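You operate a simulated robot arm through the tools that you are given. There is no shell and no other tool. Be economical: measure what you need, move in short steps, check, and stop when the job is done.

You run a simulated robot arm. Do the job below in one go: nothing can be reset, and whatever is moved stays where it is left.

TASK
Pour the leftover paste from the orange cup back into the drum.
Fine: open the yellow lid and shut it again; put the cup back. Set down upright: what you pick out. Where these are worked on the way, their far stop is far enough and under half their travel is too little: yellow lid.

It is judged by the outcome, as a careful person would: the job done as asked, and still so three seconds after it is handed in. It fails if anything else is knocked over, pushed out of place, dropped, spilled or broken. Lids that push on must go on centred and level and be pressed home; caps that screw on are set level and turned clockwise until they are tight.

THE ROBOT
A 6-joint arm with a two-finger parallel gripper, fixed in place. Base frame: the origin is at the foot of the arm, x ahead of it, y to its left, z up; the work surface is at about z = 86. Lengths are in cm, angles in degrees, forces in N, time in s.
With the tool pointing down near the work surface it reaches from about 24 to 64 cm from the base axis. Its first joint turns from -66.0 to 66.0 degrees. Payload 2.7 kg.
The TCP is the grasp point between the finger pads, 2.3 cm short of the fingertips. In the tool frame z runs along the fingers and y along their closing line. The gripper opens to 9.4 cm. The fingers are 3.8 cm wide and 1 cm thick; the gripper's body (5.4 by 9.6 cm) begins 3.9 cm behind the TCP.
Orientation is that of the tool frame in the base frame, as a unit quaternion [w, x, y, z]. With the fingers straight down and closing along the base's y, the tool's x points along the base's -x, its y along +y and its z along -z.

THE INTERFACE
- The arm moves only by the tool drive_tool. Its argument "targets" is a list of rows, each a list of 6 numbers: the shift along the base's x, y, z in units of 100 mm (1.0 is 100 mm), then the turn, a rotation vector about the base's x, y, z in units of 180 degrees (1.0 is 180 degrees). In form: [[dx, dy, dz, wx, wy, wz], ...]. A call has 1 to 10 rows; each row is the pose to reach, as a shift and turn from the pose commanded when the call began. "fingers" is the opening, from 0 (shut) to 1 (fully open), set as the call begins (left out, the last holds). A call with a number of a shift or a turn outside -1 to 1 is refused whole. Each row takes 0.2 s and may step no farther than 5 cm and 8.6 degrees from the row before; otherwise, or with a gripper value out of range, the whole call is refused. Where a pose cannot be reached the arm comes as near as it can. A force on the tool above 60 N (or 10 N above the force at the start of the call, whichever is more), or a blocked arm, ends the call early, and 0.2 s more pass. The fingers move at their own pace (about 4.5 cm/s each) and stop on an object; they squeeze with about 31 N. The grip force told is the motor's: it shows also when the fingers shut on nothing. Time passes only in rows, and 0.2 s behind the last, so rows that repeat a pose let the fingers close. It gives the time, the measured TCP pose, the force on the tool (base axes), the opening and the grip force at its end, in the units of the frame above (readings bear some noise), with the torque about the TCP (base axes, N m) and any sound that the robot's microphone picked up.
- Cameras (640 x 400 px; columns grow to the right, rows downward): "scene" is fixed at [6.07, -42.23, 140.24]; the picture's right is [0.88, -0.47, 0.00], its down [-0.28, -0.52, -0.81] and it looks along [0.38, 0.71, -0.59] (base axes); focal length 272 px, centre (320, 200). "wrist" rides on the gripper at [8.6, 1.6, -7.5] in the tool frame; the picture's right is [-0.18, 0.98, 0.00], its down [-0.58, -0.11, -0.81] and it looks along [-0.79, -0.15, 0.59] (tool axes); focal length 243 px, centre (320, 200). There is no depth. A picture from a camera that has moved, and an enlarged one, comes with that camera's place and axes in the base frame and with its lens.
- snapshot(camera): a new picture of that camera. The clock stands still meanwhile.
- close_up(camera, box): a new picture of the part [left, top, right, bottom] of that camera's present view, enlarged. The clock stands still meanwhile.
- close_job(): hands the job in; it is judged then, once.

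Work in short steps. Places have to be worked out from the pictures, the camera data and where the tool is seen: move nearer, look again, correct. Check each grasp and each placing, and mend what went wrong. You have 120 turns and 84 pictures in all, those below and enlarged ones among them. Open the gripper and draw the arm clear of the work before you hand the job in, unless the task says otherwise; then end with one line.

The tools are called after "Call:" as a command line: name --pt "numbers of a row" for each row, then --argument value for the rest, lists and objects as JSON in quotes. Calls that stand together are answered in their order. drive_tool: Moves the arm, as the interface text tells. Its arguments: {"type":"object","properties":{"targets":{"type":"array","items":{"type":"array","items":{"type":"number"}}},"fingers":{"type":"number"}},"required":["targets"]} The other tools are called the same way: snapshot (camera) takes a picture; close_up (camera, box) takes an enlarged picture of a part of a camera's view; close_job () hands the job in.

At the start:

```text
time_s: 0.0
eef_pos: [38.28, 18.15, 121.9]
orientation: [0.0, -0.001, 1.0, 0.0]
force: [1.6, 0.0, 0.4]
wrist_torque: [0.04, -0.02, 0.0]
grip_width: 9.41
grasp_force: 0.1
```

scene: 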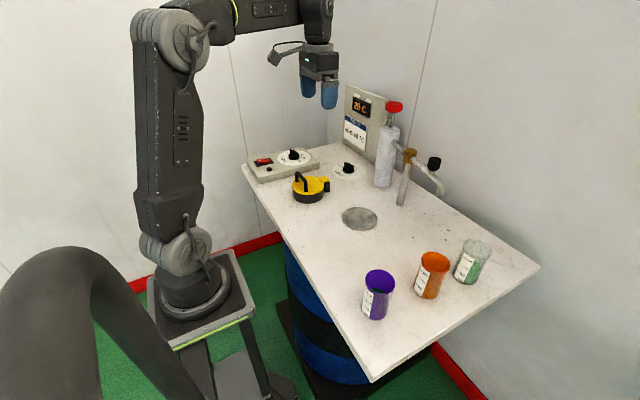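
wrist: 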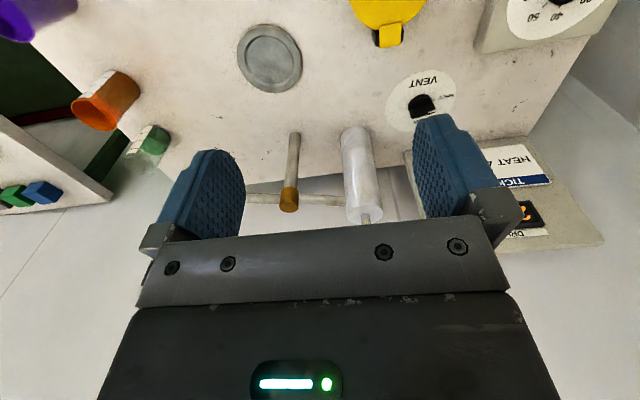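

I begin by enlarging the key parts: the yellow lid, the grey disc and the cups.

Call:
close_up --camera "scene" --box '[240, 130, 400, 230]'

Call:
close_up --camera "scene" --box '[340, 220, 500, 320]'

Call:
close_up --camera "wrist" --box '[220, 0, 540, 200]'

```text
4.00 times, centred on (320, 180) of scene
camera zoom: at [6.07, -42.23, 140.24], right [0.88, -0.47, 0.0], down [-0.28, -0.52, -0.81], along [0.38, 0.71, -0.59], focal length 1088 px, centre (320, 280)
```

zoom: 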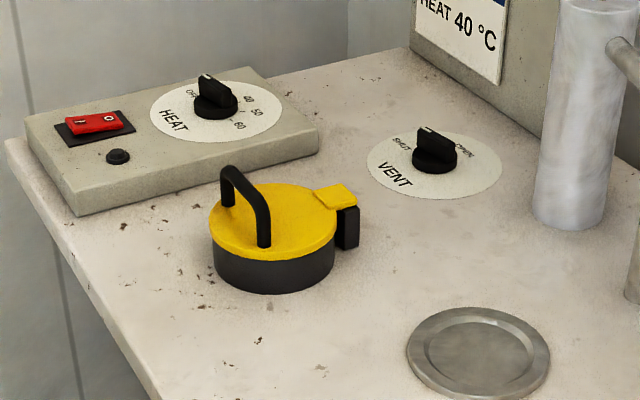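

```text
4.00 times, centred on (420, 270) of scene
camera zoom: at [6.07, -42.23, 140.24], right [0.88, -0.47, 0.0], down [-0.28, -0.52, -0.81], along [0.38, 0.71, -0.59], focal length 1088 px, centre (-80, -80)
```

zoom: 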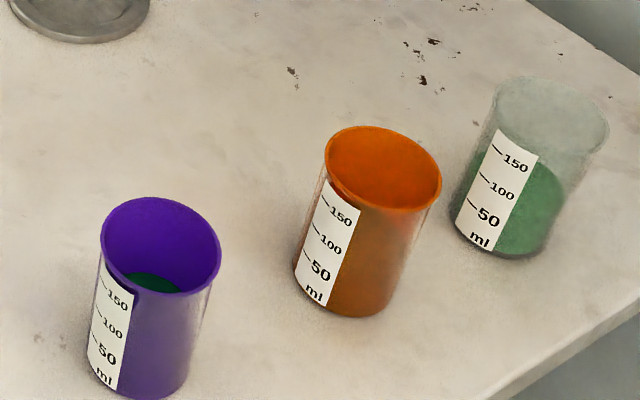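

```text
2.00 times, centred on (380, 100) of wrist
camera zoom: at [29.53, 19.88, 129.26], right [0.18, 0.98, 0.0], down [0.58, -0.11, 0.81], along [0.79, -0.15, -0.59], focal length 485 px, centre (200, 400)
```

zoom: 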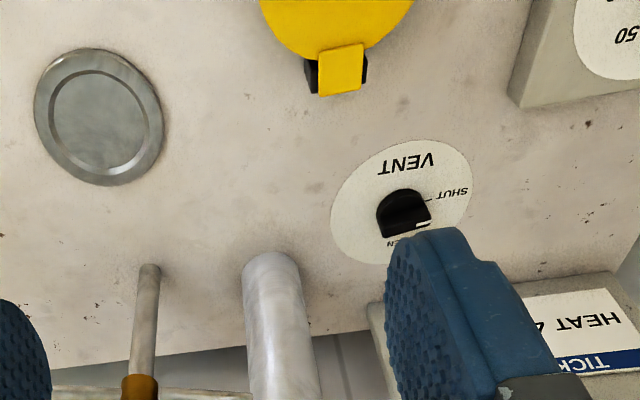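

Estimates: the lid is at about (39, 28), its handle bar runs along y at x≈37 with its top at z≈93, and the hinge is near x≈45. The orange cup is at about (46, -20). I read the sign and look closer at the lid before moving.

Call:
close_up --camera "scene" --box '[335, 80, 415, 150]'

Call:
close_up --camera "scene" --box '[285, 163, 341, 211]'

Call:
drive_tool --pt "-0.1 0.1 -0.1 0 0 -0.045" --pt "-0.2 0.2 -0.2 0 0 -0.09" --pt "-0.25 0.3 -0.3 0 0 -0.135" --pt "-0.25 0.4 -0.4 0 0 -0.18" --pt "-0.25 0.5 -0.5 0 0 -0.225" --pt "-0.25 0.6 -0.6 0 0 -0.27" --pt "-0.25 0.7 -0.7 0 0 -0.315" --pt "-0.25 0.8 -0.8 0 0 -0.36" --pt "-0.25 0.9 -0.9 0 0 -0.405" --pt "-0.25 0.95 -1 0 0 -0.45" --fingers 1

```text
5.71 times, centred on (375, 115) of scene
camera zoom: at [6.07, -42.23, 140.24], right [0.88, -0.47, 0.0], down [-0.28, -0.52, -0.81], along [0.38, 0.71, -0.59], focal length 1555 px, centre (6, 686)
```

zoom: 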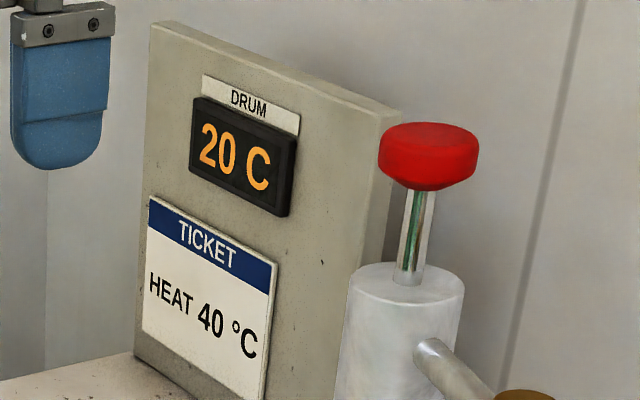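

```text
8.33 times, centred on (313, 187) of scene
camera zoom: at [6.07, -42.23, 140.24], right [0.88, -0.47, 0.0], down [-0.28, -0.52, -0.81], along [0.38, 0.71, -0.59], focal length 2268 px, centre (378, 308)
```

zoom: 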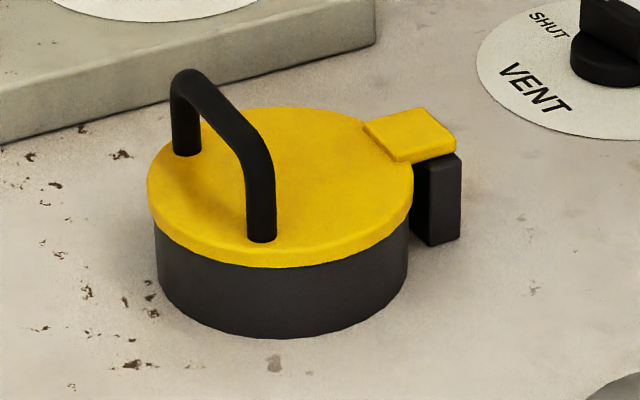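

```text
time_s: 2.2
eef_pos: [35.8, 27.9, 111.7]
orientation: [-0.001, 0.65, 0.76, 0.0]
force: [0.1, 0.5, 0.0]
wrist_torque: [-0.01, -0.04, -0.02]
grip_width: 9.4
grasp_force: 0.0
```

The hinge is on the +x side and the handle bar lies along y. I finish the yaw, come down to hover over the bar and look.

Call:
drive_tool --pt "0.05 0.02 -0.3 0 0 -0.04" --pt "0.1 0.05 -0.7 0 0 -0.045" --pt "0.1 0.05 -1 0 0 -0.045" --pt "0.1 0.05 -1 0 0 -0.045"

Call:
snapshot --camera "wrist"

Call:
close_up --camera "scene" --box '[230, 80, 390, 230]'

```text
time_s: 3.2
eef_pos: [36.74, 28.59, 101.78]
orientation: [0.0, 0.702, 0.712, -0.001]
force: [-0.7, -0.2, 0.5]
wrist_torque: [0.0, -0.01, 0.03]
grip_width: 9.38
grasp_force: 0.1
```

```text
76 pictures are left
camera wrist: at [38.21, 37.27, 109.28], right [0.99, -0.17, 0.0], down [-0.1, -0.58, 0.81], along [-0.14, -0.79, -0.59], focal length 243 px, centre (320, 200)
```

wrist: 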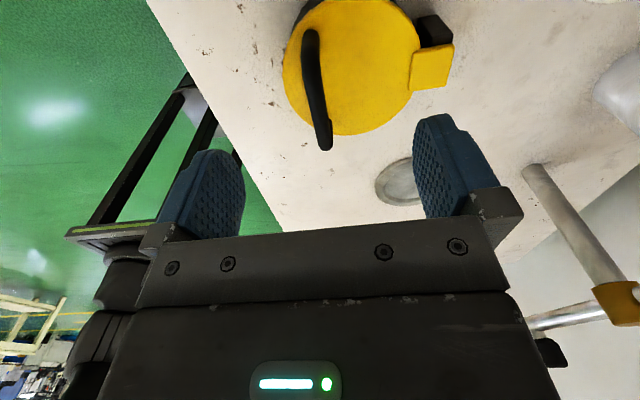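

```text
2.67 times, centred on (310, 155) of scene
camera zoom: at [6.07, -42.23, 140.24], right [0.88, -0.47, 0.0], down [-0.28, -0.52, -0.81], along [0.38, 0.71, -0.59], focal length 726 px, centre (347, 320)
```

zoom: 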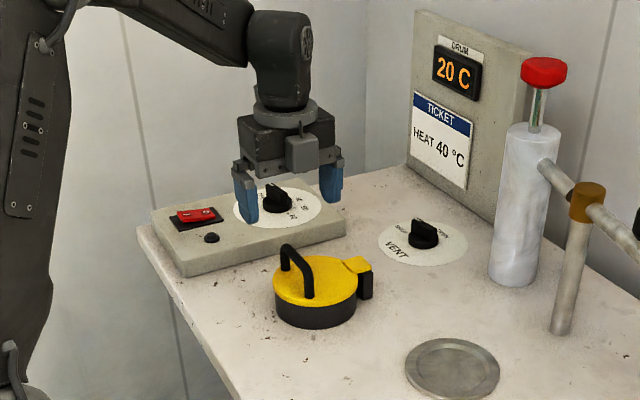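

The bar's centre is about (36.4, 27.8), turned about -5° with the hinge. I align the yaw, go down around the bar, and look before closing.

Call:
drive_tool --pt "-0.03 -0.08 -0.2 0 0 -0.025" --pt "-0.03 -0.08 -0.5 0 0 -0.025" --pt "-0.03 -0.08 -0.75 0 0 -0.025" --pt "-0.03 -0.08 -0.85 0 0 -0.025"

Call:
close_up --camera "scene" --box '[265, 130, 361, 210]'

Call:
snapshot --camera "wrist"

```text
time_s: 4.2
eef_pos: [36.48, 27.46, 93.24]
orientation: [0.0, 0.729, 0.685, 0.0]
force: [-1.5, -0.7, -0.2]
wrist_torque: [-0.04, -0.01, -0.01]
grip_width: 9.38
grasp_force: 0.1
```

```text
5.00 times, centred on (313, 170) of scene
camera zoom: at [6.07, -42.23, 140.24], right [0.88, -0.47, 0.0], down [-0.28, -0.52, -0.81], along [0.38, 0.71, -0.59], focal length 1361 px, centre (355, 350)
```

zoom: 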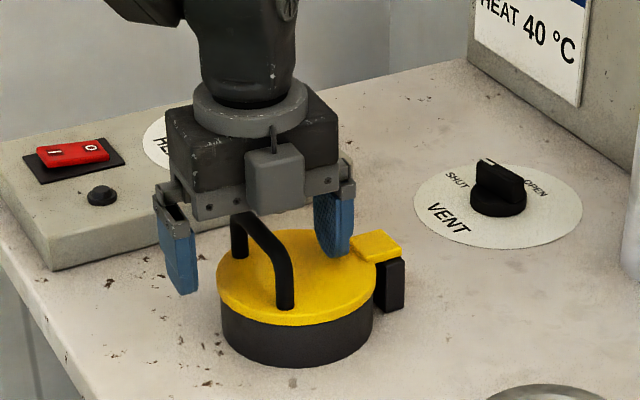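

```text
73 pictures are left
camera wrist: at [38.57, 36.03, 100.67], right [0.97, -0.25, 0.0], down [-0.15, -0.57, 0.81], along [-0.2, -0.78, -0.59], focal length 243 px, centre (320, 200)
```

wrist: 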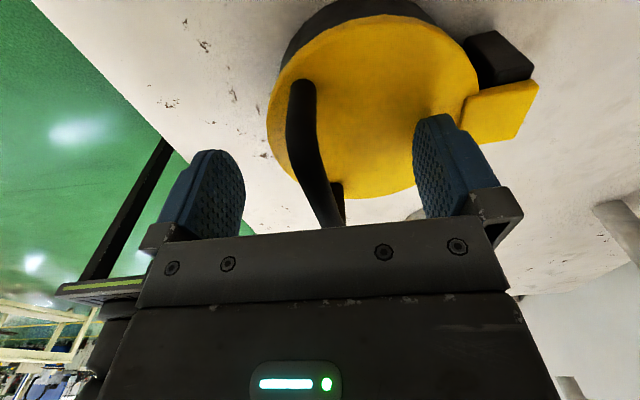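

The bar sits between the fingers and the tips clear the lid. I close on it now.

Call:
drive_tool --pt "0 0 0 0 0 0" --pt "0 0 0 0 0 0" --pt "0 0 0 0 0 0" --pt "0 0 0 0 0 0" --pt "0 0 0 0 0 0" --pt "0 0 0 0 0 0" --fingers 0

```text
time_s: 5.6
eef_pos: [36.49, 27.48, 93.18]
orientation: [0.001, 0.728, 0.686, 0.001]
force: [1.5, -2.5, -0.6]
wrist_torque: [0.61, 0.04, 1.72]
grip_width: 1.33
grasp_force: 45.3
```

Gripped at 1.33 cm. Lifting along an arc about the hinge, estimated at (45.8, 27, 89.5), for the first 16° while watching the forces.

Call:
drive_tool --pt "0.028 -0.002 0.064 0.002 0.022 0" --pt "0.061 -0.005 0.126 0.004 0.0444 0" --pt "0.098 -0.009 0.185 0.006 0.066 0" --pt "0.138 -0.012 0.242 0.008 0.0885 0" --pt "0.138 -0.012 0.242 0.008 0.0885 0"

```text
time_s: 6.8
eef_pos: [37.82, 27.45, 95.78]
orientation: [-0.105, 0.721, 0.679, -0.091]
force: [-11.0, 9.4, 9.8]
wrist_torque: [-0.11, -0.23, 1.84]
grip_width: 1.3
grasp_force: 44.9
```

Forces are moderate. I check that the lid is really lifting.

Call:
close_up --camera "scene" --box '[265, 130, 361, 210]'

```text
5.00 times, centred on (313, 170) of scene
camera zoom: at [6.03, -42.21, 140.25], right [0.88, -0.47, 0.0], down [-0.28, -0.52, -0.81], along [0.38, 0.71, -0.59], focal length 1361 px, centre (355, 350)
```

zoom: 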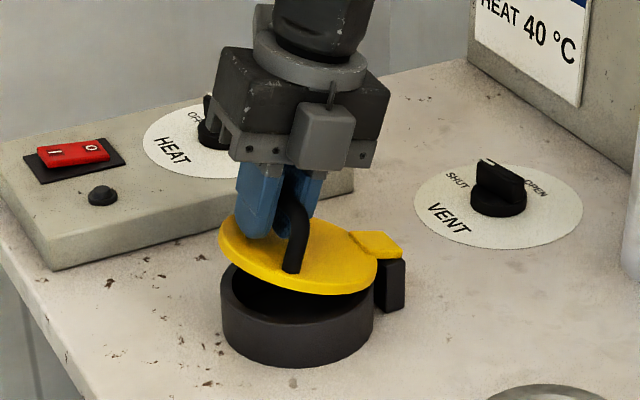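

The lid is hinging up cleanly. I continue the arc to about 48°.

Call:
drive_tool --pt "0.04 0.002 0.055 0.002 0.022 0" --pt "0.085 0.0 0.107 0.004 0.0444 0" --pt "0.135 -0.002 0.155 0.006 0.066 0" --pt "0.19 -0.005 0.198 0.008 0.0885 0" --pt "0.247 -0.01 0.238 0.01 0.11 0" --pt "0.307 -0.015 0.273 0.012 0.133 0" --pt "0.37 -0.022 0.305 0.014 0.155 0" --pt "0.435 -0.028 0.331 0.016 0.177 0" --pt "0.435 -0.028 0.331 0.016 0.177 0"

Call:
snapshot --camera "scene"

```text
time_s: 8.8
eef_pos: [42.01, 27.4, 99.05]
orientation: [-0.306, 0.664, 0.628, -0.268]
force: [-5.1, 26.8, 17.3]
wrist_torque: [0.76, -0.23, 1.62]
grip_width: 1.18
grasp_force: 44.4
```

```text
71 pictures are left
```

scene: 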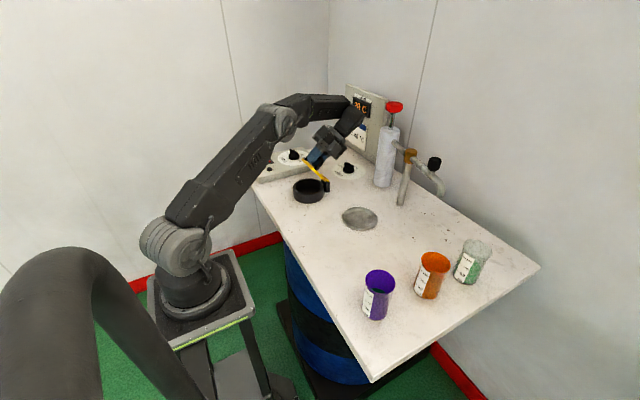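

The lid is up about 45°. The sideways force shows the hinge axis is almost exactly y, so I correct y. From here I continue the arc while bringing the tool back towards vertical, letting the bar turn in the fingers, so the wrist stays clear of the pump.

Call:
drive_tool --pt "0.0 0.03 0.02 0 0 0" --pt "0.065 0.03 0.045 0 -0.011 0" --pt "0.13 0.03 0.06 0 -0.022 0" --pt "0.2 0.03 0.07 0 -0.033 0" --pt "0.27 0.03 0.08 0 -0.044 0" --pt "0.27 0.03 0.08 0 -0.044 0"

Call:
close_up --camera "scene" --box '[265, 100, 425, 210]'

```text
time_s: 10.2
eef_pos: [44.9, 27.28, 99.63]
orientation: [-0.26, 0.683, 0.645, -0.224]
force: [-0.3, 10.9, -12.6]
wrist_torque: [1.26, 0.05, 1.2]
grip_width: 1.16
grasp_force: 44.8
```

```text
3.64 times, centred on (345, 155) of scene
camera zoom: at [6.09, -42.19, 140.26], right [0.88, -0.47, 0.0], down [-0.28, -0.52, -0.8], along [0.38, 0.71, -0.59], focal length 990 px, centre (229, 364)
```

zoom: 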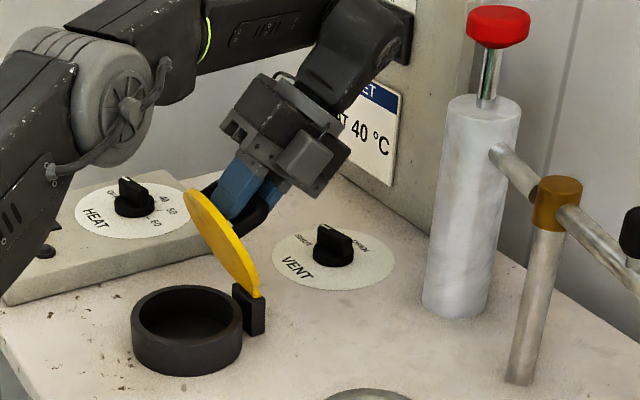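

About 65° open. Continuing to roughly 100°, still bringing the tool back to vertical.

Call:
drive_tool --pt "0.07 0.01 0.0 0 -0.02 0" --pt "0.14 0.01 -0.01 0 -0.04 0" --pt "0.21 0.01 -0.02 0 -0.06 0" --pt "0.28 0.01 -0.035 0 -0.08 0" --pt "0.345 0.01 -0.055 0 -0.1 0" --pt "0.41 0.01 -0.075 0 -0.12 0" --pt "0.475 0.01 -0.1 0 -0.14 0" --pt "0.54 0.01 -0.13 0 -0.16 0" --pt "0.54 0.01 -0.13 0 -0.16 0"

Call:
close_up --camera "scene" --box '[265, 100, 425, 210]'

```text
time_s: 12.2
eef_pos: [50.21, 27.41, 98.52]
orientation: [-0.09, 0.717, 0.69, -0.045]
force: [1.1, 0.6, 0.0]
wrist_torque: [0.39, 0.01, 1.21]
grip_width: 1.14
grasp_force: 45.1
```

```text
3.64 times, centred on (345, 155) of scene
camera zoom: at [6.07, -42.23, 140.24], right [0.88, -0.47, 0.0], down [-0.28, -0.52, -0.81], along [0.38, 0.71, -0.59], focal length 990 px, centre (229, 364)
```

zoom: 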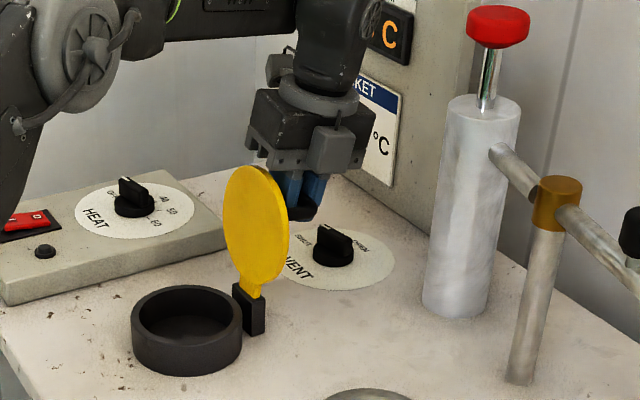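

About 97° open. Pushing a bit further to find the far stop.

Call:
drive_tool --pt "0.06 0 -0.035 0 0 0" --pt "0.12 0 -0.073 0 0 0" --pt "0.175 0 -0.118 0 0 0" --pt "0.227 0 -0.163 0 0 0" --pt "0.227 0 -0.163 0 0 0"

Call:
close_up --camera "scene" --box '[265, 100, 425, 210]'

```text
time_s: 13.1
eef_pos: [51.45, 27.44, 97.69]
orientation: [-0.097, 0.714, 0.691, -0.057]
force: [-26.6, -10.8, 11.5]
wrist_torque: [0.55, 0.03, 0.55]
grip_width: 1.15
grasp_force: 44.7
stopped in row 4: the force on the tool passed its limit at 68 N (the readings are from after the stop); the commanded pose is now the measured one
```

```text
3.64 times, centred on (345, 155) of scene
camera zoom: at [5.98, -42.27, 140.23], right [0.88, -0.47, 0.0], down [-0.28, -0.52, -0.81], along [0.38, 0.71, -0.59], focal length 990 px, centre (229, 364)
```

zoom: 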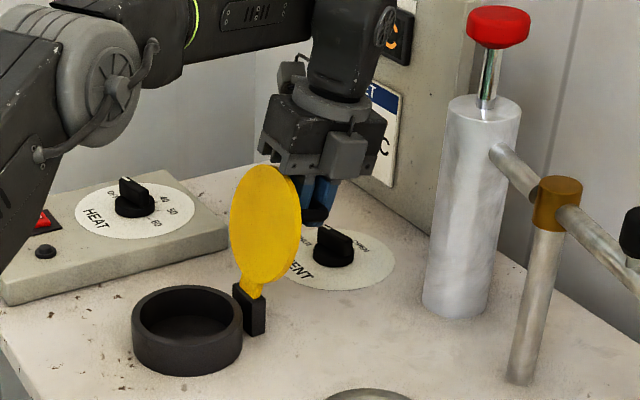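

The far stop is reached at about 105°. I open the fingers slightly, staying clear of the lid plate, and withdraw along the tool axis.

Call:
drive_tool --pt "0 0 0 0 0 0" --pt "0 0 0 0 0 0" --pt "0 0 0 0 0 0" --fingers 0.26

Call:
drive_tool --pt "0.02 0 0.1 0 0 0" --pt "0.04 0 0.2 0 0 0" --pt "0.07 0 0.35 0 0 0" --pt "0.11 0 0.6 0 0 0"

Call:
close_up --camera "scene" --box '[265, 100, 425, 210]'

```text
time_s: 13.9
eef_pos: [51.75, 27.45, 97.62]
orientation: [-0.095, 0.715, 0.69, -0.053]
force: [0.0, 0.0, -0.1]
wrist_torque: [0.01, -0.01, 0.0]
grip_width: 2.41
grasp_force: 0.0
```

```text
time_s: 14.9
eef_pos: [52.74, 27.44, 103.49]
orientation: [-0.095, 0.716, 0.69, -0.053]
force: [0.1, 0.0, -0.4]
wrist_torque: [0.0, 0.0, 0.02]
grip_width: 2.43
grasp_force: 0.0
```

```text
3.64 times, centred on (345, 155) of scene
camera zoom: at [6.07, -42.23, 140.24], right [0.88, -0.47, 0.0], down [-0.28, -0.52, -0.81], along [0.38, 0.71, -0.59], focal length 990 px, centre (229, 364)
```

zoom: 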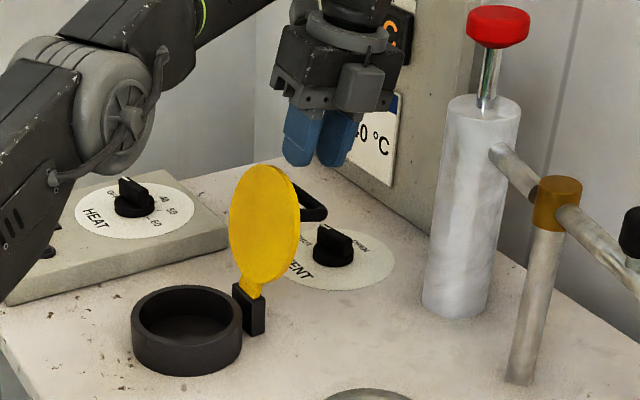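

The lid stays open. I plan a side grasp of the orange cup with the tool pitched 40° below horizontal and heading -65°, so the cup can be poured by rolling without the gripper body in the way. First I lift, straighten the tool, and swing over to the cup side.

Call:
drive_tool --pt "0 0 0.4 -0.01 -0.033 0" --pt "-0.1 -0.2 0.8 -0.02 -0.0667 0" --pt "-0.3 -0.5 1.0 -0.02 -0.0667 0" --pt "-0.4 -0.95 1.0 -0.02 -0.0667 0" --fingers 1

Call:
drive_tool --pt "0 -0.4 0 0 0 0.04" --pt "0 -0.8 0 0 0 0.08" --pt "-0.1 -1 0 0 0 0.12" --pt "-0.1 -1 0 0 0 0.15"

Call:
drive_tool --pt "-0.1 -0.4 0 -0.036 -0.017 0" --pt "-0.2 -0.8 0 -0.072 -0.034 0" --pt "-0.2 -1 0 -0.108 -0.05 0" --pt "-0.2 -1 0 -0.144 -0.067 0" --pt "-0.2 -1 0 -0.18 -0.084 0" --pt "-0.2 -1 0 -0.216 -0.101 0" --pt "-0.2 -1 0 -0.2517 -0.1174 0"

Call:
snapshot --camera "scene"

Call:
snapshot --camera "wrist"

```text
time_s: 15.9
eef_pos: [48.81, 17.87, 113.44]
orientation: [0.0, 0.72, 0.694, 0.0]
force: [-0.3, 0.1, -0.4]
wrist_torque: [0.01, 0.01, -0.01]
grip_width: 9.42
grasp_force: 0.1
```

```text
time_s: 16.9
eef_pos: [47.85, 8.08, 113.48]
orientation: [-0.001, 0.536, 0.844, -0.001]
force: [-0.2, -0.8, 0.2]
wrist_torque: [0.01, 0.03, 0.0]
grip_width: 9.4
grasp_force: 0.1
```

```text
time_s: 18.5
eef_pos: [45.88, -2.19, 113.63]
orientation: [0.357, 0.487, 0.764, -0.227]
force: [0.1, 0.2, 0.1]
wrist_torque: [0.03, 0.0, 0.02]
grip_width: 9.4
grasp_force: 0.0
```

```text
66 pictures are left
```

scene: 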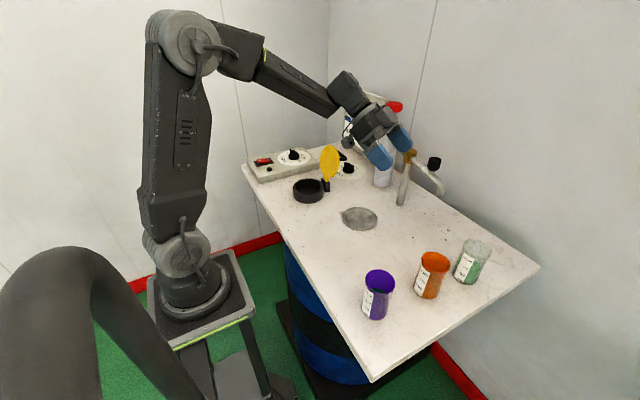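

```text
65 pictures are left
camera wrist: at [42.48, 8.77, 111.76], right [0.94, 0.31, 0.14], down [-0.2, 0.18, 0.96], along [0.27, -0.93, 0.23], focal length 243 px, centre (320, 200)
```

wrist: 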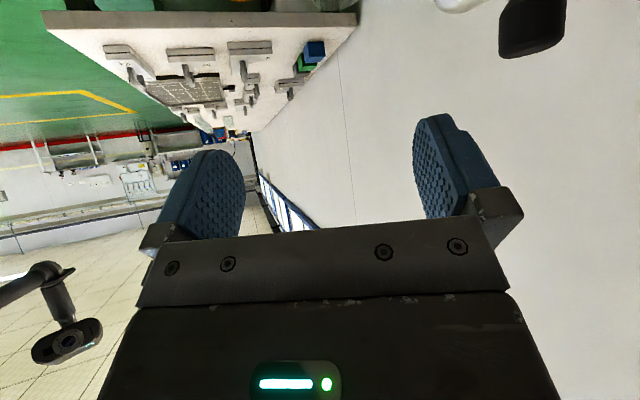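

The pose is reached. Now I move towards the pre-grasp point, about 9 cm back along the tool axis from the cup.

Call:
drive_tool --pt "-0.1 -0.2 -0.35 0 0 0" --pt "-0.18 -0.4 -0.7 0 0 0" --pt "-0.22 -0.65 -0.95 0 0 0" --pt "-0.27 -0.95 -1 0 0 0"

Call:
drive_tool --pt "-0.02 -0.1 -0.25 0 0 0" --pt "-0.02 -0.17 -0.46 0 0 0" --pt "-0.02 -0.17 -0.46 0 0 0"

Call:
close_up --camera "scene" --box '[330, 160, 522, 330]'

Call:
snapshot --camera "wrist"

```text
time_s: 19.5
eef_pos: [42.99, -11.61, 103.85]
orientation: [0.357, 0.486, 0.765, -0.226]
force: [-0.4, -0.4, 0.3]
wrist_torque: [0.0, 0.02, -0.01]
grip_width: 9.4
grasp_force: 0.1
```

```text
time_s: 20.3
eef_pos: [42.98, -13.28, 99.03]
orientation: [0.356, 0.488, 0.764, -0.227]
force: [-0.4, -0.8, 0.4]
wrist_torque: [0.01, -0.02, -0.01]
grip_width: 9.4
grasp_force: 0.1
```

```text
2.35 times, centred on (426, 245) of scene
camera zoom: at [6.07, -42.23, 140.24], right [0.88, -0.47, 0.0], down [-0.28, -0.52, -0.81], along [0.38, 0.71, -0.59], focal length 640 px, centre (71, 94)
```

zoom: 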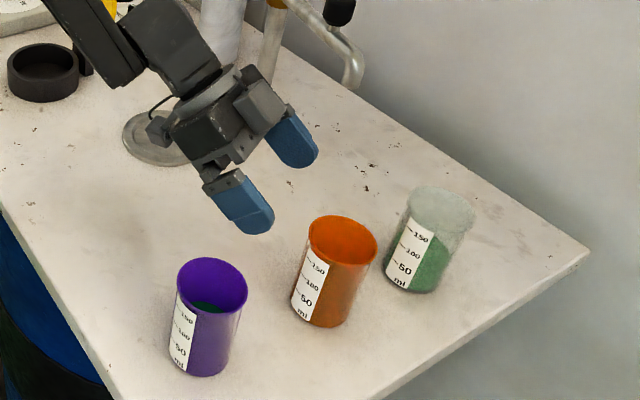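

```text
63 pictures are left
camera wrist: at [39.56, -2.28, 97.23], right [0.94, 0.31, 0.14], down [-0.2, 0.17, 0.96], along [0.27, -0.94, 0.23], focal length 243 px, centre (320, 200)
```

wrist: 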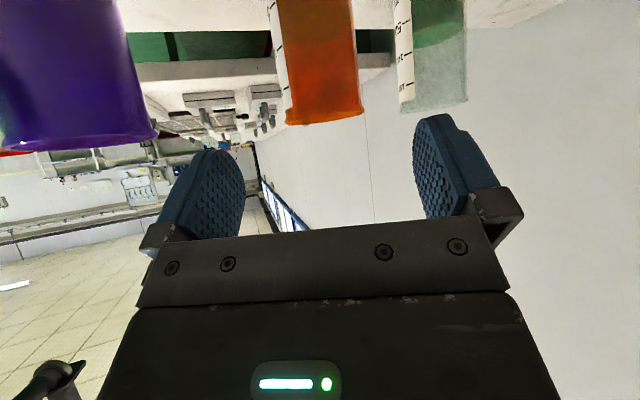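

The cup lines up with the tool's approach within about 2 mm. I slide in along the approach, checking forces, then look.

Call:
drive_tool --pt "0.06 -0.14 -0.13 0 0 0" --pt "0.12 -0.28 -0.26 0 0 0" --pt "0.18 -0.42 -0.38 0 0 0" --pt "0.24 -0.54 -0.48 0 0 0" --pt "0.26 -0.58 -0.51 0 0 0" --pt "0.26 -0.58 -0.51 0 0 0"

Call:
close_up --camera "scene" --box '[370, 220, 498, 320]'

Call:
snapshot --camera "wrist"

```text
time_s: 21.7
eef_pos: [45.47, -19.17, 93.87]
orientation: [0.356, 0.488, 0.764, -0.227]
force: [-0.4, -0.2, 0.3]
wrist_torque: [0.0, 0.01, 0.0]
grip_width: 9.39
grasp_force: 0.0
```

```text
4.00 times, centred on (434, 270) of scene
camera zoom: at [6.07, -42.23, 140.24], right [0.88, -0.47, 0.0], down [-0.28, -0.52, -0.81], along [0.38, 0.71, -0.59], focal length 1088 px, centre (-136, -80)
```

zoom: 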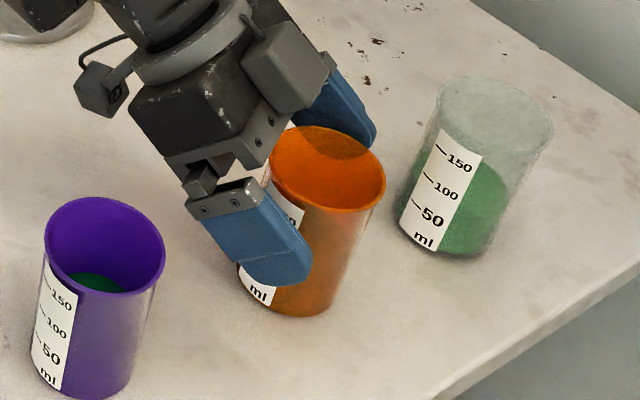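

```text
61 pictures are left
camera wrist: at [42.15, -8.18, 92.06], right [0.94, 0.31, 0.14], down [-0.2, 0.17, 0.96], along [0.27, -0.94, 0.23], focal length 243 px, centre (320, 200)
```

wrist: 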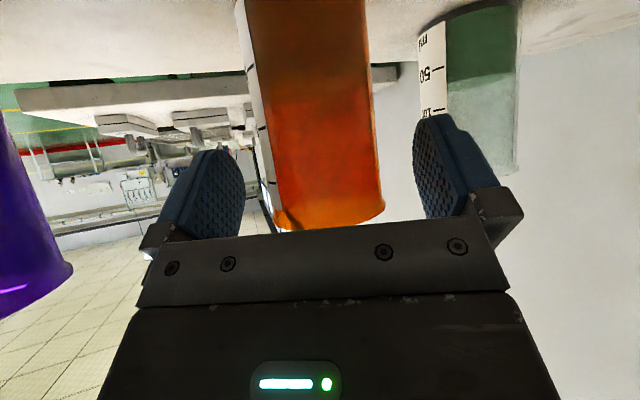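

The cup is centred between the fingers. Closing on it.

Call:
drive_tool --pt "0 0 0 0 0 0" --pt "0 0 0 0 0 0" --pt "0 0 0 0 0 0" --pt "0 0 0 0 0 0" --pt "0 0 0 0 0 0" --fingers 0

Call:
close_up --camera "scene" --box '[370, 220, 498, 320]'

```text
time_s: 22.9
eef_pos: [45.45, -19.07, 93.87]
orientation: [0.357, 0.487, 0.764, -0.226]
force: [-0.1, -0.2, 1.7]
wrist_torque: [-0.01, -0.02, -0.01]
grip_width: 5.82
grasp_force: 30.9
```

```text
4.00 times, centred on (434, 270) of scene
camera zoom: at [6.07, -42.23, 140.24], right [0.88, -0.47, 0.0], down [-0.28, -0.52, -0.81], along [0.38, 0.71, -0.59], focal length 1088 px, centre (-136, -80)
```

zoom: 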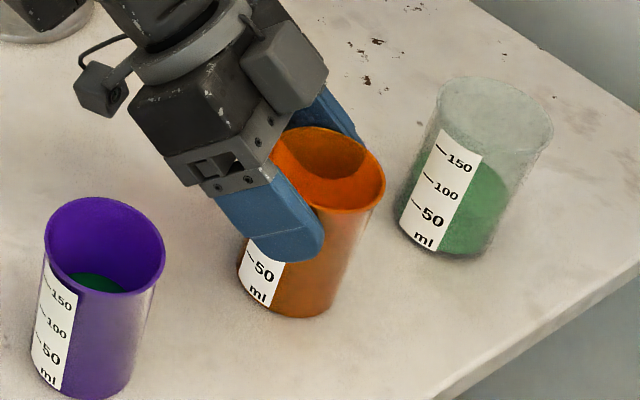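

Gripped at 5.82 cm with 31 N. I lift straight up gently and check.

Call:
drive_tool --pt "0 0 0.05 0 0 0" --pt "0 0 0.15 0 0 0" --pt "0 0 0.35 0 0 0" --pt "0 0 0.6 0 0 0" --pt "0 0 0.85 0 0 0" --pt "0 0 1 0 0 0" --pt "0 0 1 0 0 0"

Call:
close_up --camera "scene" --box '[350, 160, 510, 310]'

```text
time_s: 24.5
eef_pos: [45.53, -19.05, 103.86]
orientation: [0.357, 0.487, 0.764, -0.227]
force: [0.2, 0.0, -1.5]
wrist_torque: [0.01, 0.0, 0.02]
grip_width: 5.8
grasp_force: 30.6
```

```text
2.67 times, centred on (430, 235) of scene
camera zoom: at [6.07, -42.23, 140.24], right [0.88, -0.47, 0.0], down [-0.28, -0.52, -0.81], along [0.38, 0.71, -0.59], focal length 726 px, centre (27, 107)
```

zoom: 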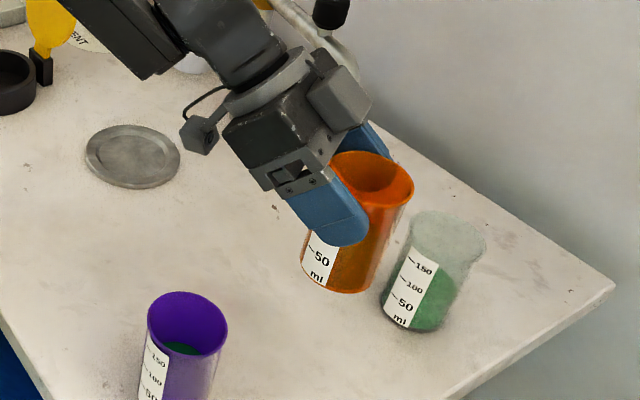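

The cup is held firmly and upright, at roughly 150–180 g. I carry it level across to above the drum mouth at (39, 28), yawing +30° on the way.

Call:
drive_tool --pt "-0.03 0.15 0 0 0 0.005" --pt "-0.06 0.36 0 0 0 0.012" --pt "-0.09 0.58 0 0 0 0.02" --pt "-0.12 0.8 0 0 0 0.027" --pt "-0.14 1 0 0 0 0.0333"

Call:
drive_tool --pt "-0.03 0.2 0 0 0 0.007" --pt "-0.06 0.4 0 0 0 0.013" --pt "-0.09 0.6 0 0 0 0.02" --pt "-0.12 0.8 0 0 0 0.027" --pt "-0.14 1 0 0 0 0.0333"

Call:
drive_tool --pt "-0.03 0.2 0 0 0 0.007" --pt "-0.06 0.4 0 0 0 0.013" --pt "-0.09 0.6 0 0 0 0.02" --pt "-0.12 0.8 0 0 0 0.027" --pt "-0.14 1 0 0 0 0.0333"

Call:
drive_tool --pt "-0.03 0.2 0 0 0 0.007" --pt "-0.06 0.4 0 0 0 0.013" --pt "-0.09 0.6 0 0 0 0.02" --pt "-0.12 0.8 0 0 0 0.027" --pt "-0.14 1 0 0 0 0.0333"

Call:
snapshot --camera "scene"

```text
time_s: 25.7
eef_pos: [44.09, -9.0, 104.09]
orientation: [0.367, 0.448, 0.789, -0.207]
force: [-0.1, 0.5, -1.0]
wrist_torque: [0.01, 0.01, -0.04]
grip_width: 5.8
grasp_force: 31.0
```

```text
time_s: 26.9
eef_pos: [42.55, 1.19, 104.0]
orientation: [0.378, 0.404, 0.811, -0.188]
force: [0.6, -0.8, -1.3]
wrist_torque: [-0.01, -0.01, 0.01]
grip_width: 5.79
grasp_force: 31.0
```

```text
time_s: 28.1
eef_pos: [41.32, 10.9, 103.98]
orientation: [0.389, 0.362, 0.83, -0.168]
force: [-0.4, 0.0, -2.7]
wrist_torque: [0.0, 0.0, -0.01]
grip_width: 5.79
grasp_force: 31.4
```

```text
time_s: 29.3
eef_pos: [40.18, 21.09, 104.1]
orientation: [0.396, 0.318, 0.849, -0.148]
force: [-0.6, 0.0, -1.2]
wrist_torque: [-0.01, 0.0, -0.04]
grip_width: 5.78
grasp_force: 30.4
```

```text
58 pictures are left
```

scene: 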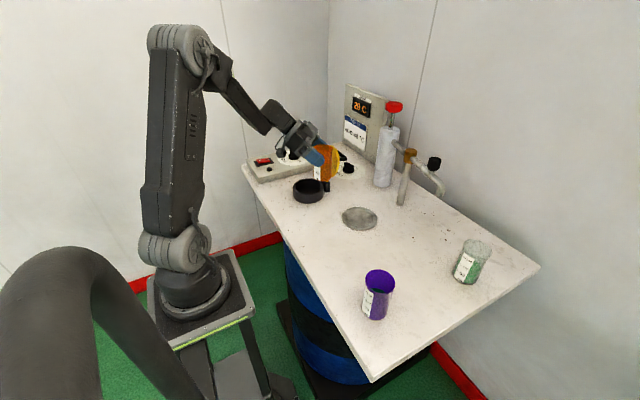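

Going the last 10 cm to the pour start point at about (38.5, 31.2).

Call:
drive_tool --pt "-0.03 0.2 0 0 0 0.007" --pt "-0.07 0.4 0 0 0 0.013" --pt "-0.1 0.6 0 0 0 0.02" --pt "-0.13 0.8 0 0 0 0.027" --pt "-0.16 1 0 0 0 0.0333" --pt "-0.16 1 0 0 0 0.0333"

Call:
close_up --camera "scene" --box '[250, 100, 410, 220]'

Call:
snapshot --camera "wrist"

```text
time_s: 30.7
eef_pos: [38.15, 31.07, 103.82]
orientation: [0.402, 0.275, 0.864, -0.128]
force: [1.1, 1.2, -1.8]
wrist_torque: [0.01, 0.02, -0.01]
grip_width: 5.81
grasp_force: 31.4
```

```text
3.33 times, centred on (330, 160) of scene
camera zoom: at [6.07, -42.22, 140.24], right [0.88, -0.47, 0.0], down [-0.28, -0.52, -0.81], along [0.38, 0.71, -0.59], focal length 907 px, centre (287, 333)
```

zoom: 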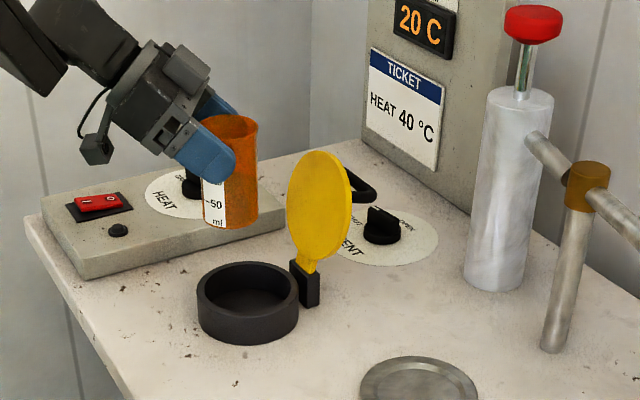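

```text
56 pictures are left
camera wrist: at [29.88, 38.91, 101.92], right [0.66, 0.74, 0.14], down [-0.26, 0.05, 0.96], along [0.7, -0.67, 0.23], focal length 243 px, centre (320, 200)
```

wrist: 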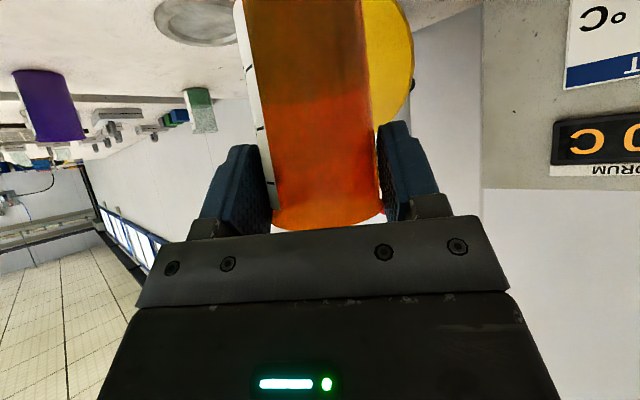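

The cup is upright beside the open lid, over the mouth. I start tilting towards -y, slightly away from the gripper, to 40°, lowering so the lip stays above the centre of the mouth.

Call:
drive_tool --pt "0 0.01 -0.07 0.0438 0.0077 0" --pt "0 0.03 -0.14 0.0875 0.0155 0" --pt "0.01 0.05 -0.21 0.131 0.0232 0" --pt "0.01 0.06 -0.28 0.175 0.031 0" --pt "0.01 0.07 -0.37 0.219 0.0387 0" --pt "0.01 0.07 -0.37 0.219 0.0387 0"

Call:
close_up --camera "scene" --box '[250, 100, 410, 220]'

```text
time_s: 32.1
eef_pos: [38.37, 31.48, 100.12]
orientation: [0.234, 0.385, 0.879, 0.157]
force: [-0.8, -1.3, -2.0]
wrist_torque: [-0.05, 0.06, -0.01]
grip_width: 5.79
grasp_force: 30.9
```

```text
3.33 times, centred on (330, 160) of scene
camera zoom: at [6.07, -42.23, 140.24], right [0.88, -0.47, 0.0], down [-0.28, -0.52, -0.81], along [0.38, 0.71, -0.59], focal length 907 px, centre (287, 333)
```

zoom: 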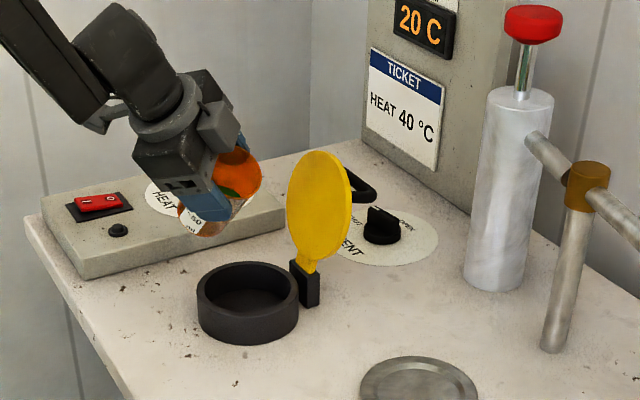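

The lip projects right over the mouth, as computed. Tilting on to 70° and watching for flow.

Call:
drive_tool --pt "0 -0.01 -0.06 0.041 0.0073 0" --pt "0 -0.02 -0.11 0.082 0.0145 0" --pt "0 -0.04 -0.16 0.123 0.0218 0" --pt "0 -0.06 -0.2 0.164 0.029 0" --pt "0 -0.06 -0.2 0.164 0.029 0"

Call:
close_up --camera "scene" --box '[265, 130, 361, 210]'

```text
time_s: 33.3
eef_pos: [38.4, 31.06, 98.18]
orientation: [0.089, 0.438, 0.819, 0.358]
force: [0.1, 0.3, -1.0]
wrist_torque: [-0.03, -0.02, 0.03]
grip_width: 5.79
grasp_force: 30.9
out of reach, approached as far as the arm can: row 3, 4
```

```text
5.00 times, centred on (313, 170) of scene
camera zoom: at [6.07, -42.22, 140.24], right [0.88, -0.47, 0.0], down [-0.28, -0.52, -0.81], along [0.38, 0.71, -0.59], focal length 1361 px, centre (355, 350)
```

zoom: 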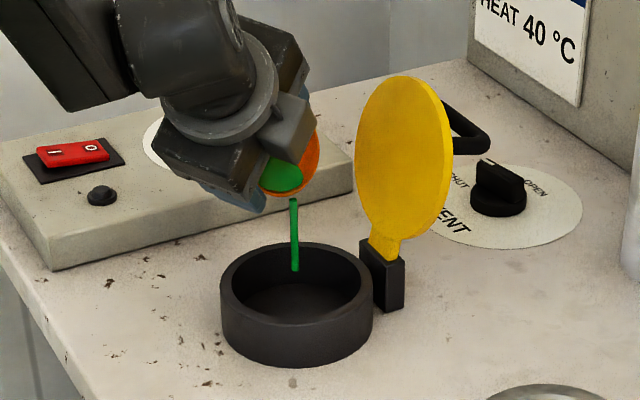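

Green paste is flowing straight into the mouth. I hold here for a moment and let it run.

Call:
drive_tool --pt "0 0 0 0 0 0" --pt "0 0 0 0 0 0" --pt "0 0 0 0 0 0" --pt "0 0 0 0 0 0" --pt "0 0 0 0 0 0" --pt "0 0 0 0 0 0"

Call:
close_up --camera "scene" --box '[265, 130, 361, 210]'

Call:
snapshot --camera "wrist"

```text
time_s: 34.7
eef_pos: [38.31, 30.95, 98.25]
orientation: [0.089, 0.439, 0.82, 0.356]
force: [-0.3, -0.3, -1.4]
wrist_torque: [-0.03, 0.01, -0.01]
grip_width: 5.79
grasp_force: 31.4
```

```text
5.00 times, centred on (313, 170) of scene
camera zoom: at [6.07, -42.22, 140.24], right [0.88, -0.47, 0.0], down [-0.28, -0.52, -0.81], along [0.38, 0.71, -0.59], focal length 1361 px, centre (355, 350)
```

zoom: 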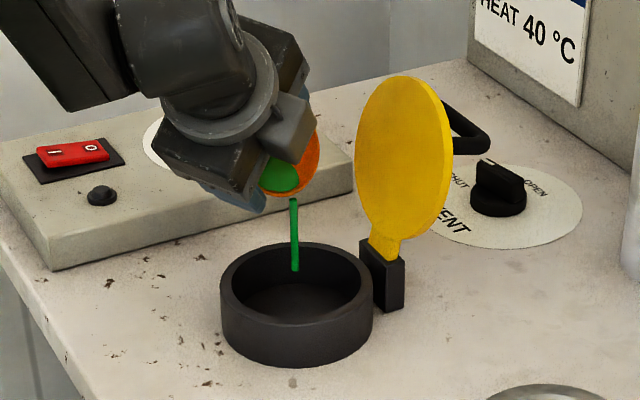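

```text
52 pictures are left
camera wrist: at [30.78, 34.6, 106.13], right [0.75, 0.21, 0.62], down [-0.09, -0.9, 0.42], along [0.65, -0.37, -0.66], focal length 243 px, centre (320, 200)
```

wrist: 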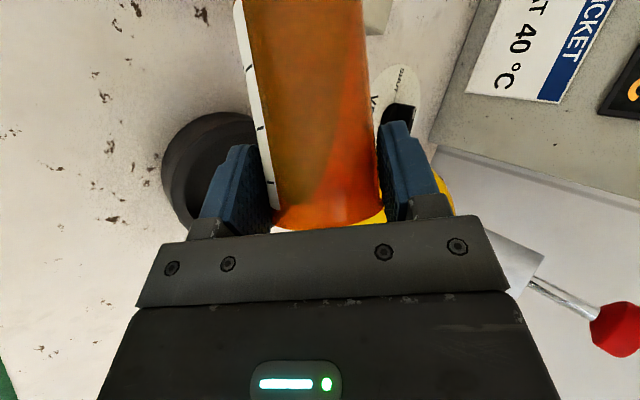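

The flow continues cleanly into the mouth. I increase the tilt to 85° with the lip correction.

Call:
drive_tool --pt "0.01 -0.03 -0.02 0.041 0.0073 0" --pt "0.02 -0.07 -0.03 0.082 0.0145 0" --pt "0.02 -0.07 -0.03 0.082 0.0145 0" --pt "0.02 -0.07 -0.03 0.082 0.0145 0" --pt "0.02 -0.07 -0.03 0.082 0.0145 0"

Call:
close_up --camera "scene" --box '[265, 130, 361, 210]'

```text
time_s: 35.9
eef_pos: [38.52, 30.38, 97.99]
orientation: [0.013, 0.454, 0.769, 0.449]
force: [0.7, 0.3, -0.9]
wrist_torque: [-0.05, 0.03, -0.01]
grip_width: 5.76
grasp_force: 30.6
```

```text
5.00 times, centred on (313, 170) of scene
camera zoom: at [6.07, -42.23, 140.24], right [0.88, -0.47, 0.0], down [-0.28, -0.52, -0.81], along [0.38, 0.71, -0.59], focal length 1361 px, centre (355, 350)
```

zoom: 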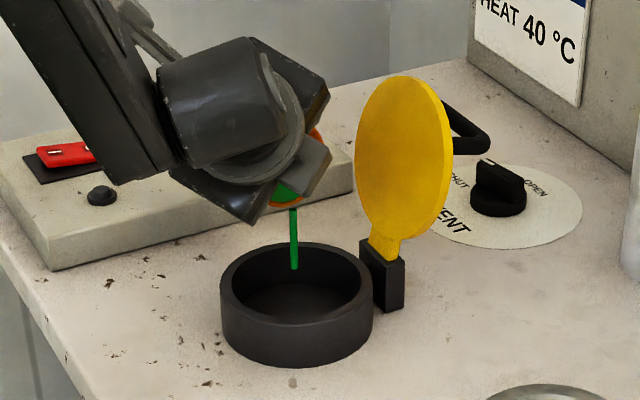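

85° reached and the stream is still on target. Going on to 110°.

Call:
drive_tool --pt "0.01 -0.04 -0.01 0.034 0.006 0" --pt "0.02 -0.08 -0.01 0.068 0.012 0" --pt "0.02 -0.12 -0.01 0.103 0.018 0" --pt "0.03 -0.17 -0.01 0.137 0.024 0" --pt "0.03 -0.17 -0.01 0.137 0.024 0"

Call:
close_up --camera "scene" --box '[265, 130, 361, 210]'

Call:
snapshot --camera "scene"

```text
time_s: 37.1
eef_pos: [39.04, 28.63, 97.76]
orientation: [-0.113, 0.464, 0.655, 0.586]
force: [0.9, -0.4, -0.9]
wrist_torque: [-0.07, 0.0, -0.03]
grip_width: 5.76
grasp_force: 30.9
```

```text
5.00 times, centred on (313, 170) of scene
camera zoom: at [6.07, -42.23, 140.24], right [0.88, -0.47, 0.0], down [-0.28, -0.52, -0.81], along [0.38, 0.71, -0.59], focal length 1361 px, centre (355, 350)
```

zoom: 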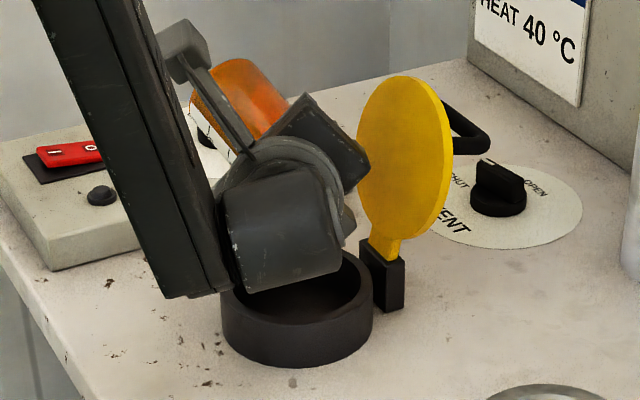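

```text
49 pictures are left
```

scene: 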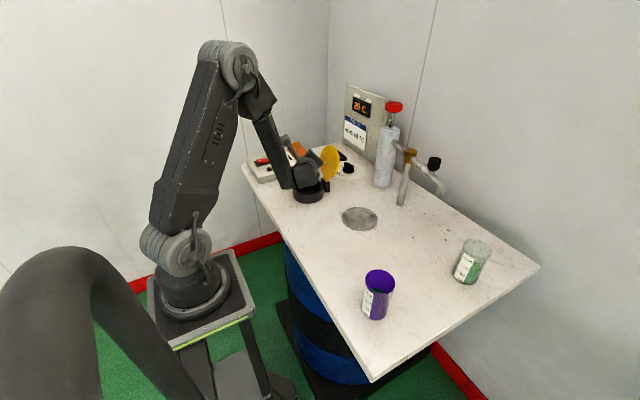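

At 110° with no contact forces. I hold two seconds to drain, then look with the wrist camera.

Call:
drive_tool --pt "0 0 0 0 0 0" --pt "0 0 0 0 0 0" --pt "0 0 0 0 0 0" --pt "0 0 0 0 0 0" --pt "0 0 0 0 0 0" --pt "0 0 0 0 0 0" --pt "0 0 0 0 0 0" --pt "0 0 0 0 0 0" --pt "0 0 0 0 0 0"

Call:
snapshot --camera "wrist"

Call:
close_up --camera "scene" --box '[285, 135, 345, 205]'

```text
time_s: 39.1
eef_pos: [38.89, 28.76, 97.83]
orientation: [-0.113, 0.463, 0.655, 0.586]
force: [-0.5, -0.8, -0.5]
wrist_torque: [0.0, 0.0, 0.01]
grip_width: 5.75
grasp_force: 31.0
```

```text
48 pictures are left
camera wrist: at [32.4, 26.12, 106.97], right [0.83, -0.2, 0.53], down [-0.08, -0.97, -0.24], along [0.56, 0.16, -0.82], focal length 243 px, centre (320, 200)
```

wrist: 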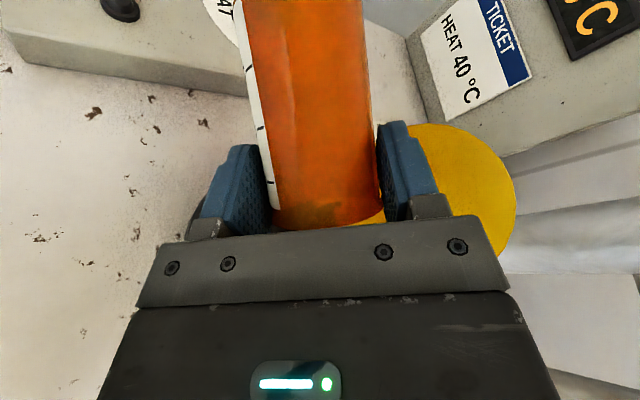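

```text
5.71 times, centred on (315, 170) of scene
camera zoom: at [6.07, -42.23, 140.24], right [0.88, -0.47, 0.0], down [-0.28, -0.52, -0.81], along [0.38, 0.71, -0.59], focal length 1555 px, centre (349, 371)
```

zoom: 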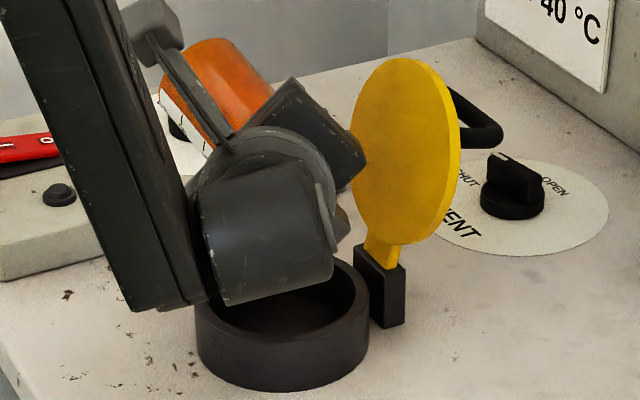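

Nearly empty, with a little dark residue by the lip. I tilt another 15°, wait, and enlarge the view.

Call:
drive_tool --pt "0.01 -0.05 0 0.041 0.0073 0" --pt "0.01 -0.09 0 0.082 0.0145 0" --pt "0.01 -0.09 0 0.082 0.0145 0" --pt "0.01 -0.09 0 0.082 0.0145 0" --pt "0.01 -0.09 0 0.082 0.0145 0" --pt "0.01 -0.09 0 0.082 0.0145 0" --pt "0.01 -0.09 0 0.082 0.0145 0" --pt "0.01 -0.09 0 0.082 0.0145 0" --pt "0.01 -0.09 0 0.082 0.0145 0"

Call:
close_up --camera "wrist" --box '[160, 0, 480, 240]'

Call:
close_up --camera "scene" --box '[285, 135, 345, 205]'

```text
time_s: 41.1
eef_pos: [39.12, 27.6, 97.84]
orientation: [-0.185, 0.459, 0.572, 0.655]
force: [0.2, 0.7, 0.3]
wrist_torque: [-0.02, 0.01, 0.0]
grip_width: 5.76
grasp_force: 30.7
```

```text
1.67 times, centred on (320, 120) of wrist
camera zoom: at [32.92, 22.89, 106.27], right [0.85, -0.32, 0.42], down [-0.1, -0.87, -0.48], along [0.52, 0.36, -0.77], focal length 404 px, centre (320, 333)
```

zoom: 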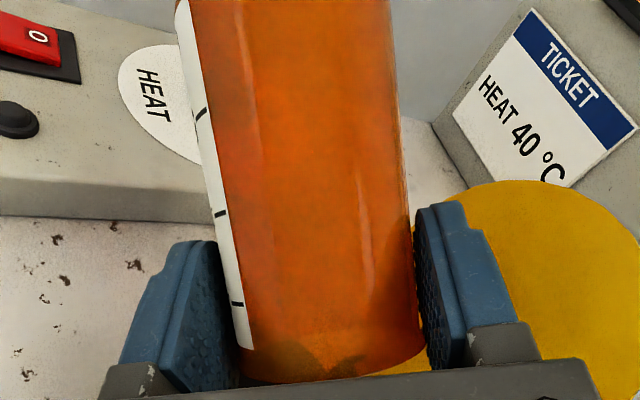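

```text
5.71 times, centred on (315, 170) of scene
camera zoom: at [6.07, -42.23, 140.24], right [0.88, -0.47, 0.0], down [-0.28, -0.52, -0.81], along [0.38, 0.71, -0.59], focal length 1555 px, centre (349, 371)
```

zoom: 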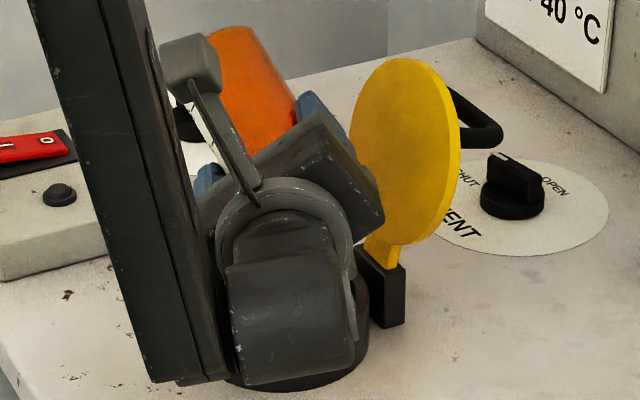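

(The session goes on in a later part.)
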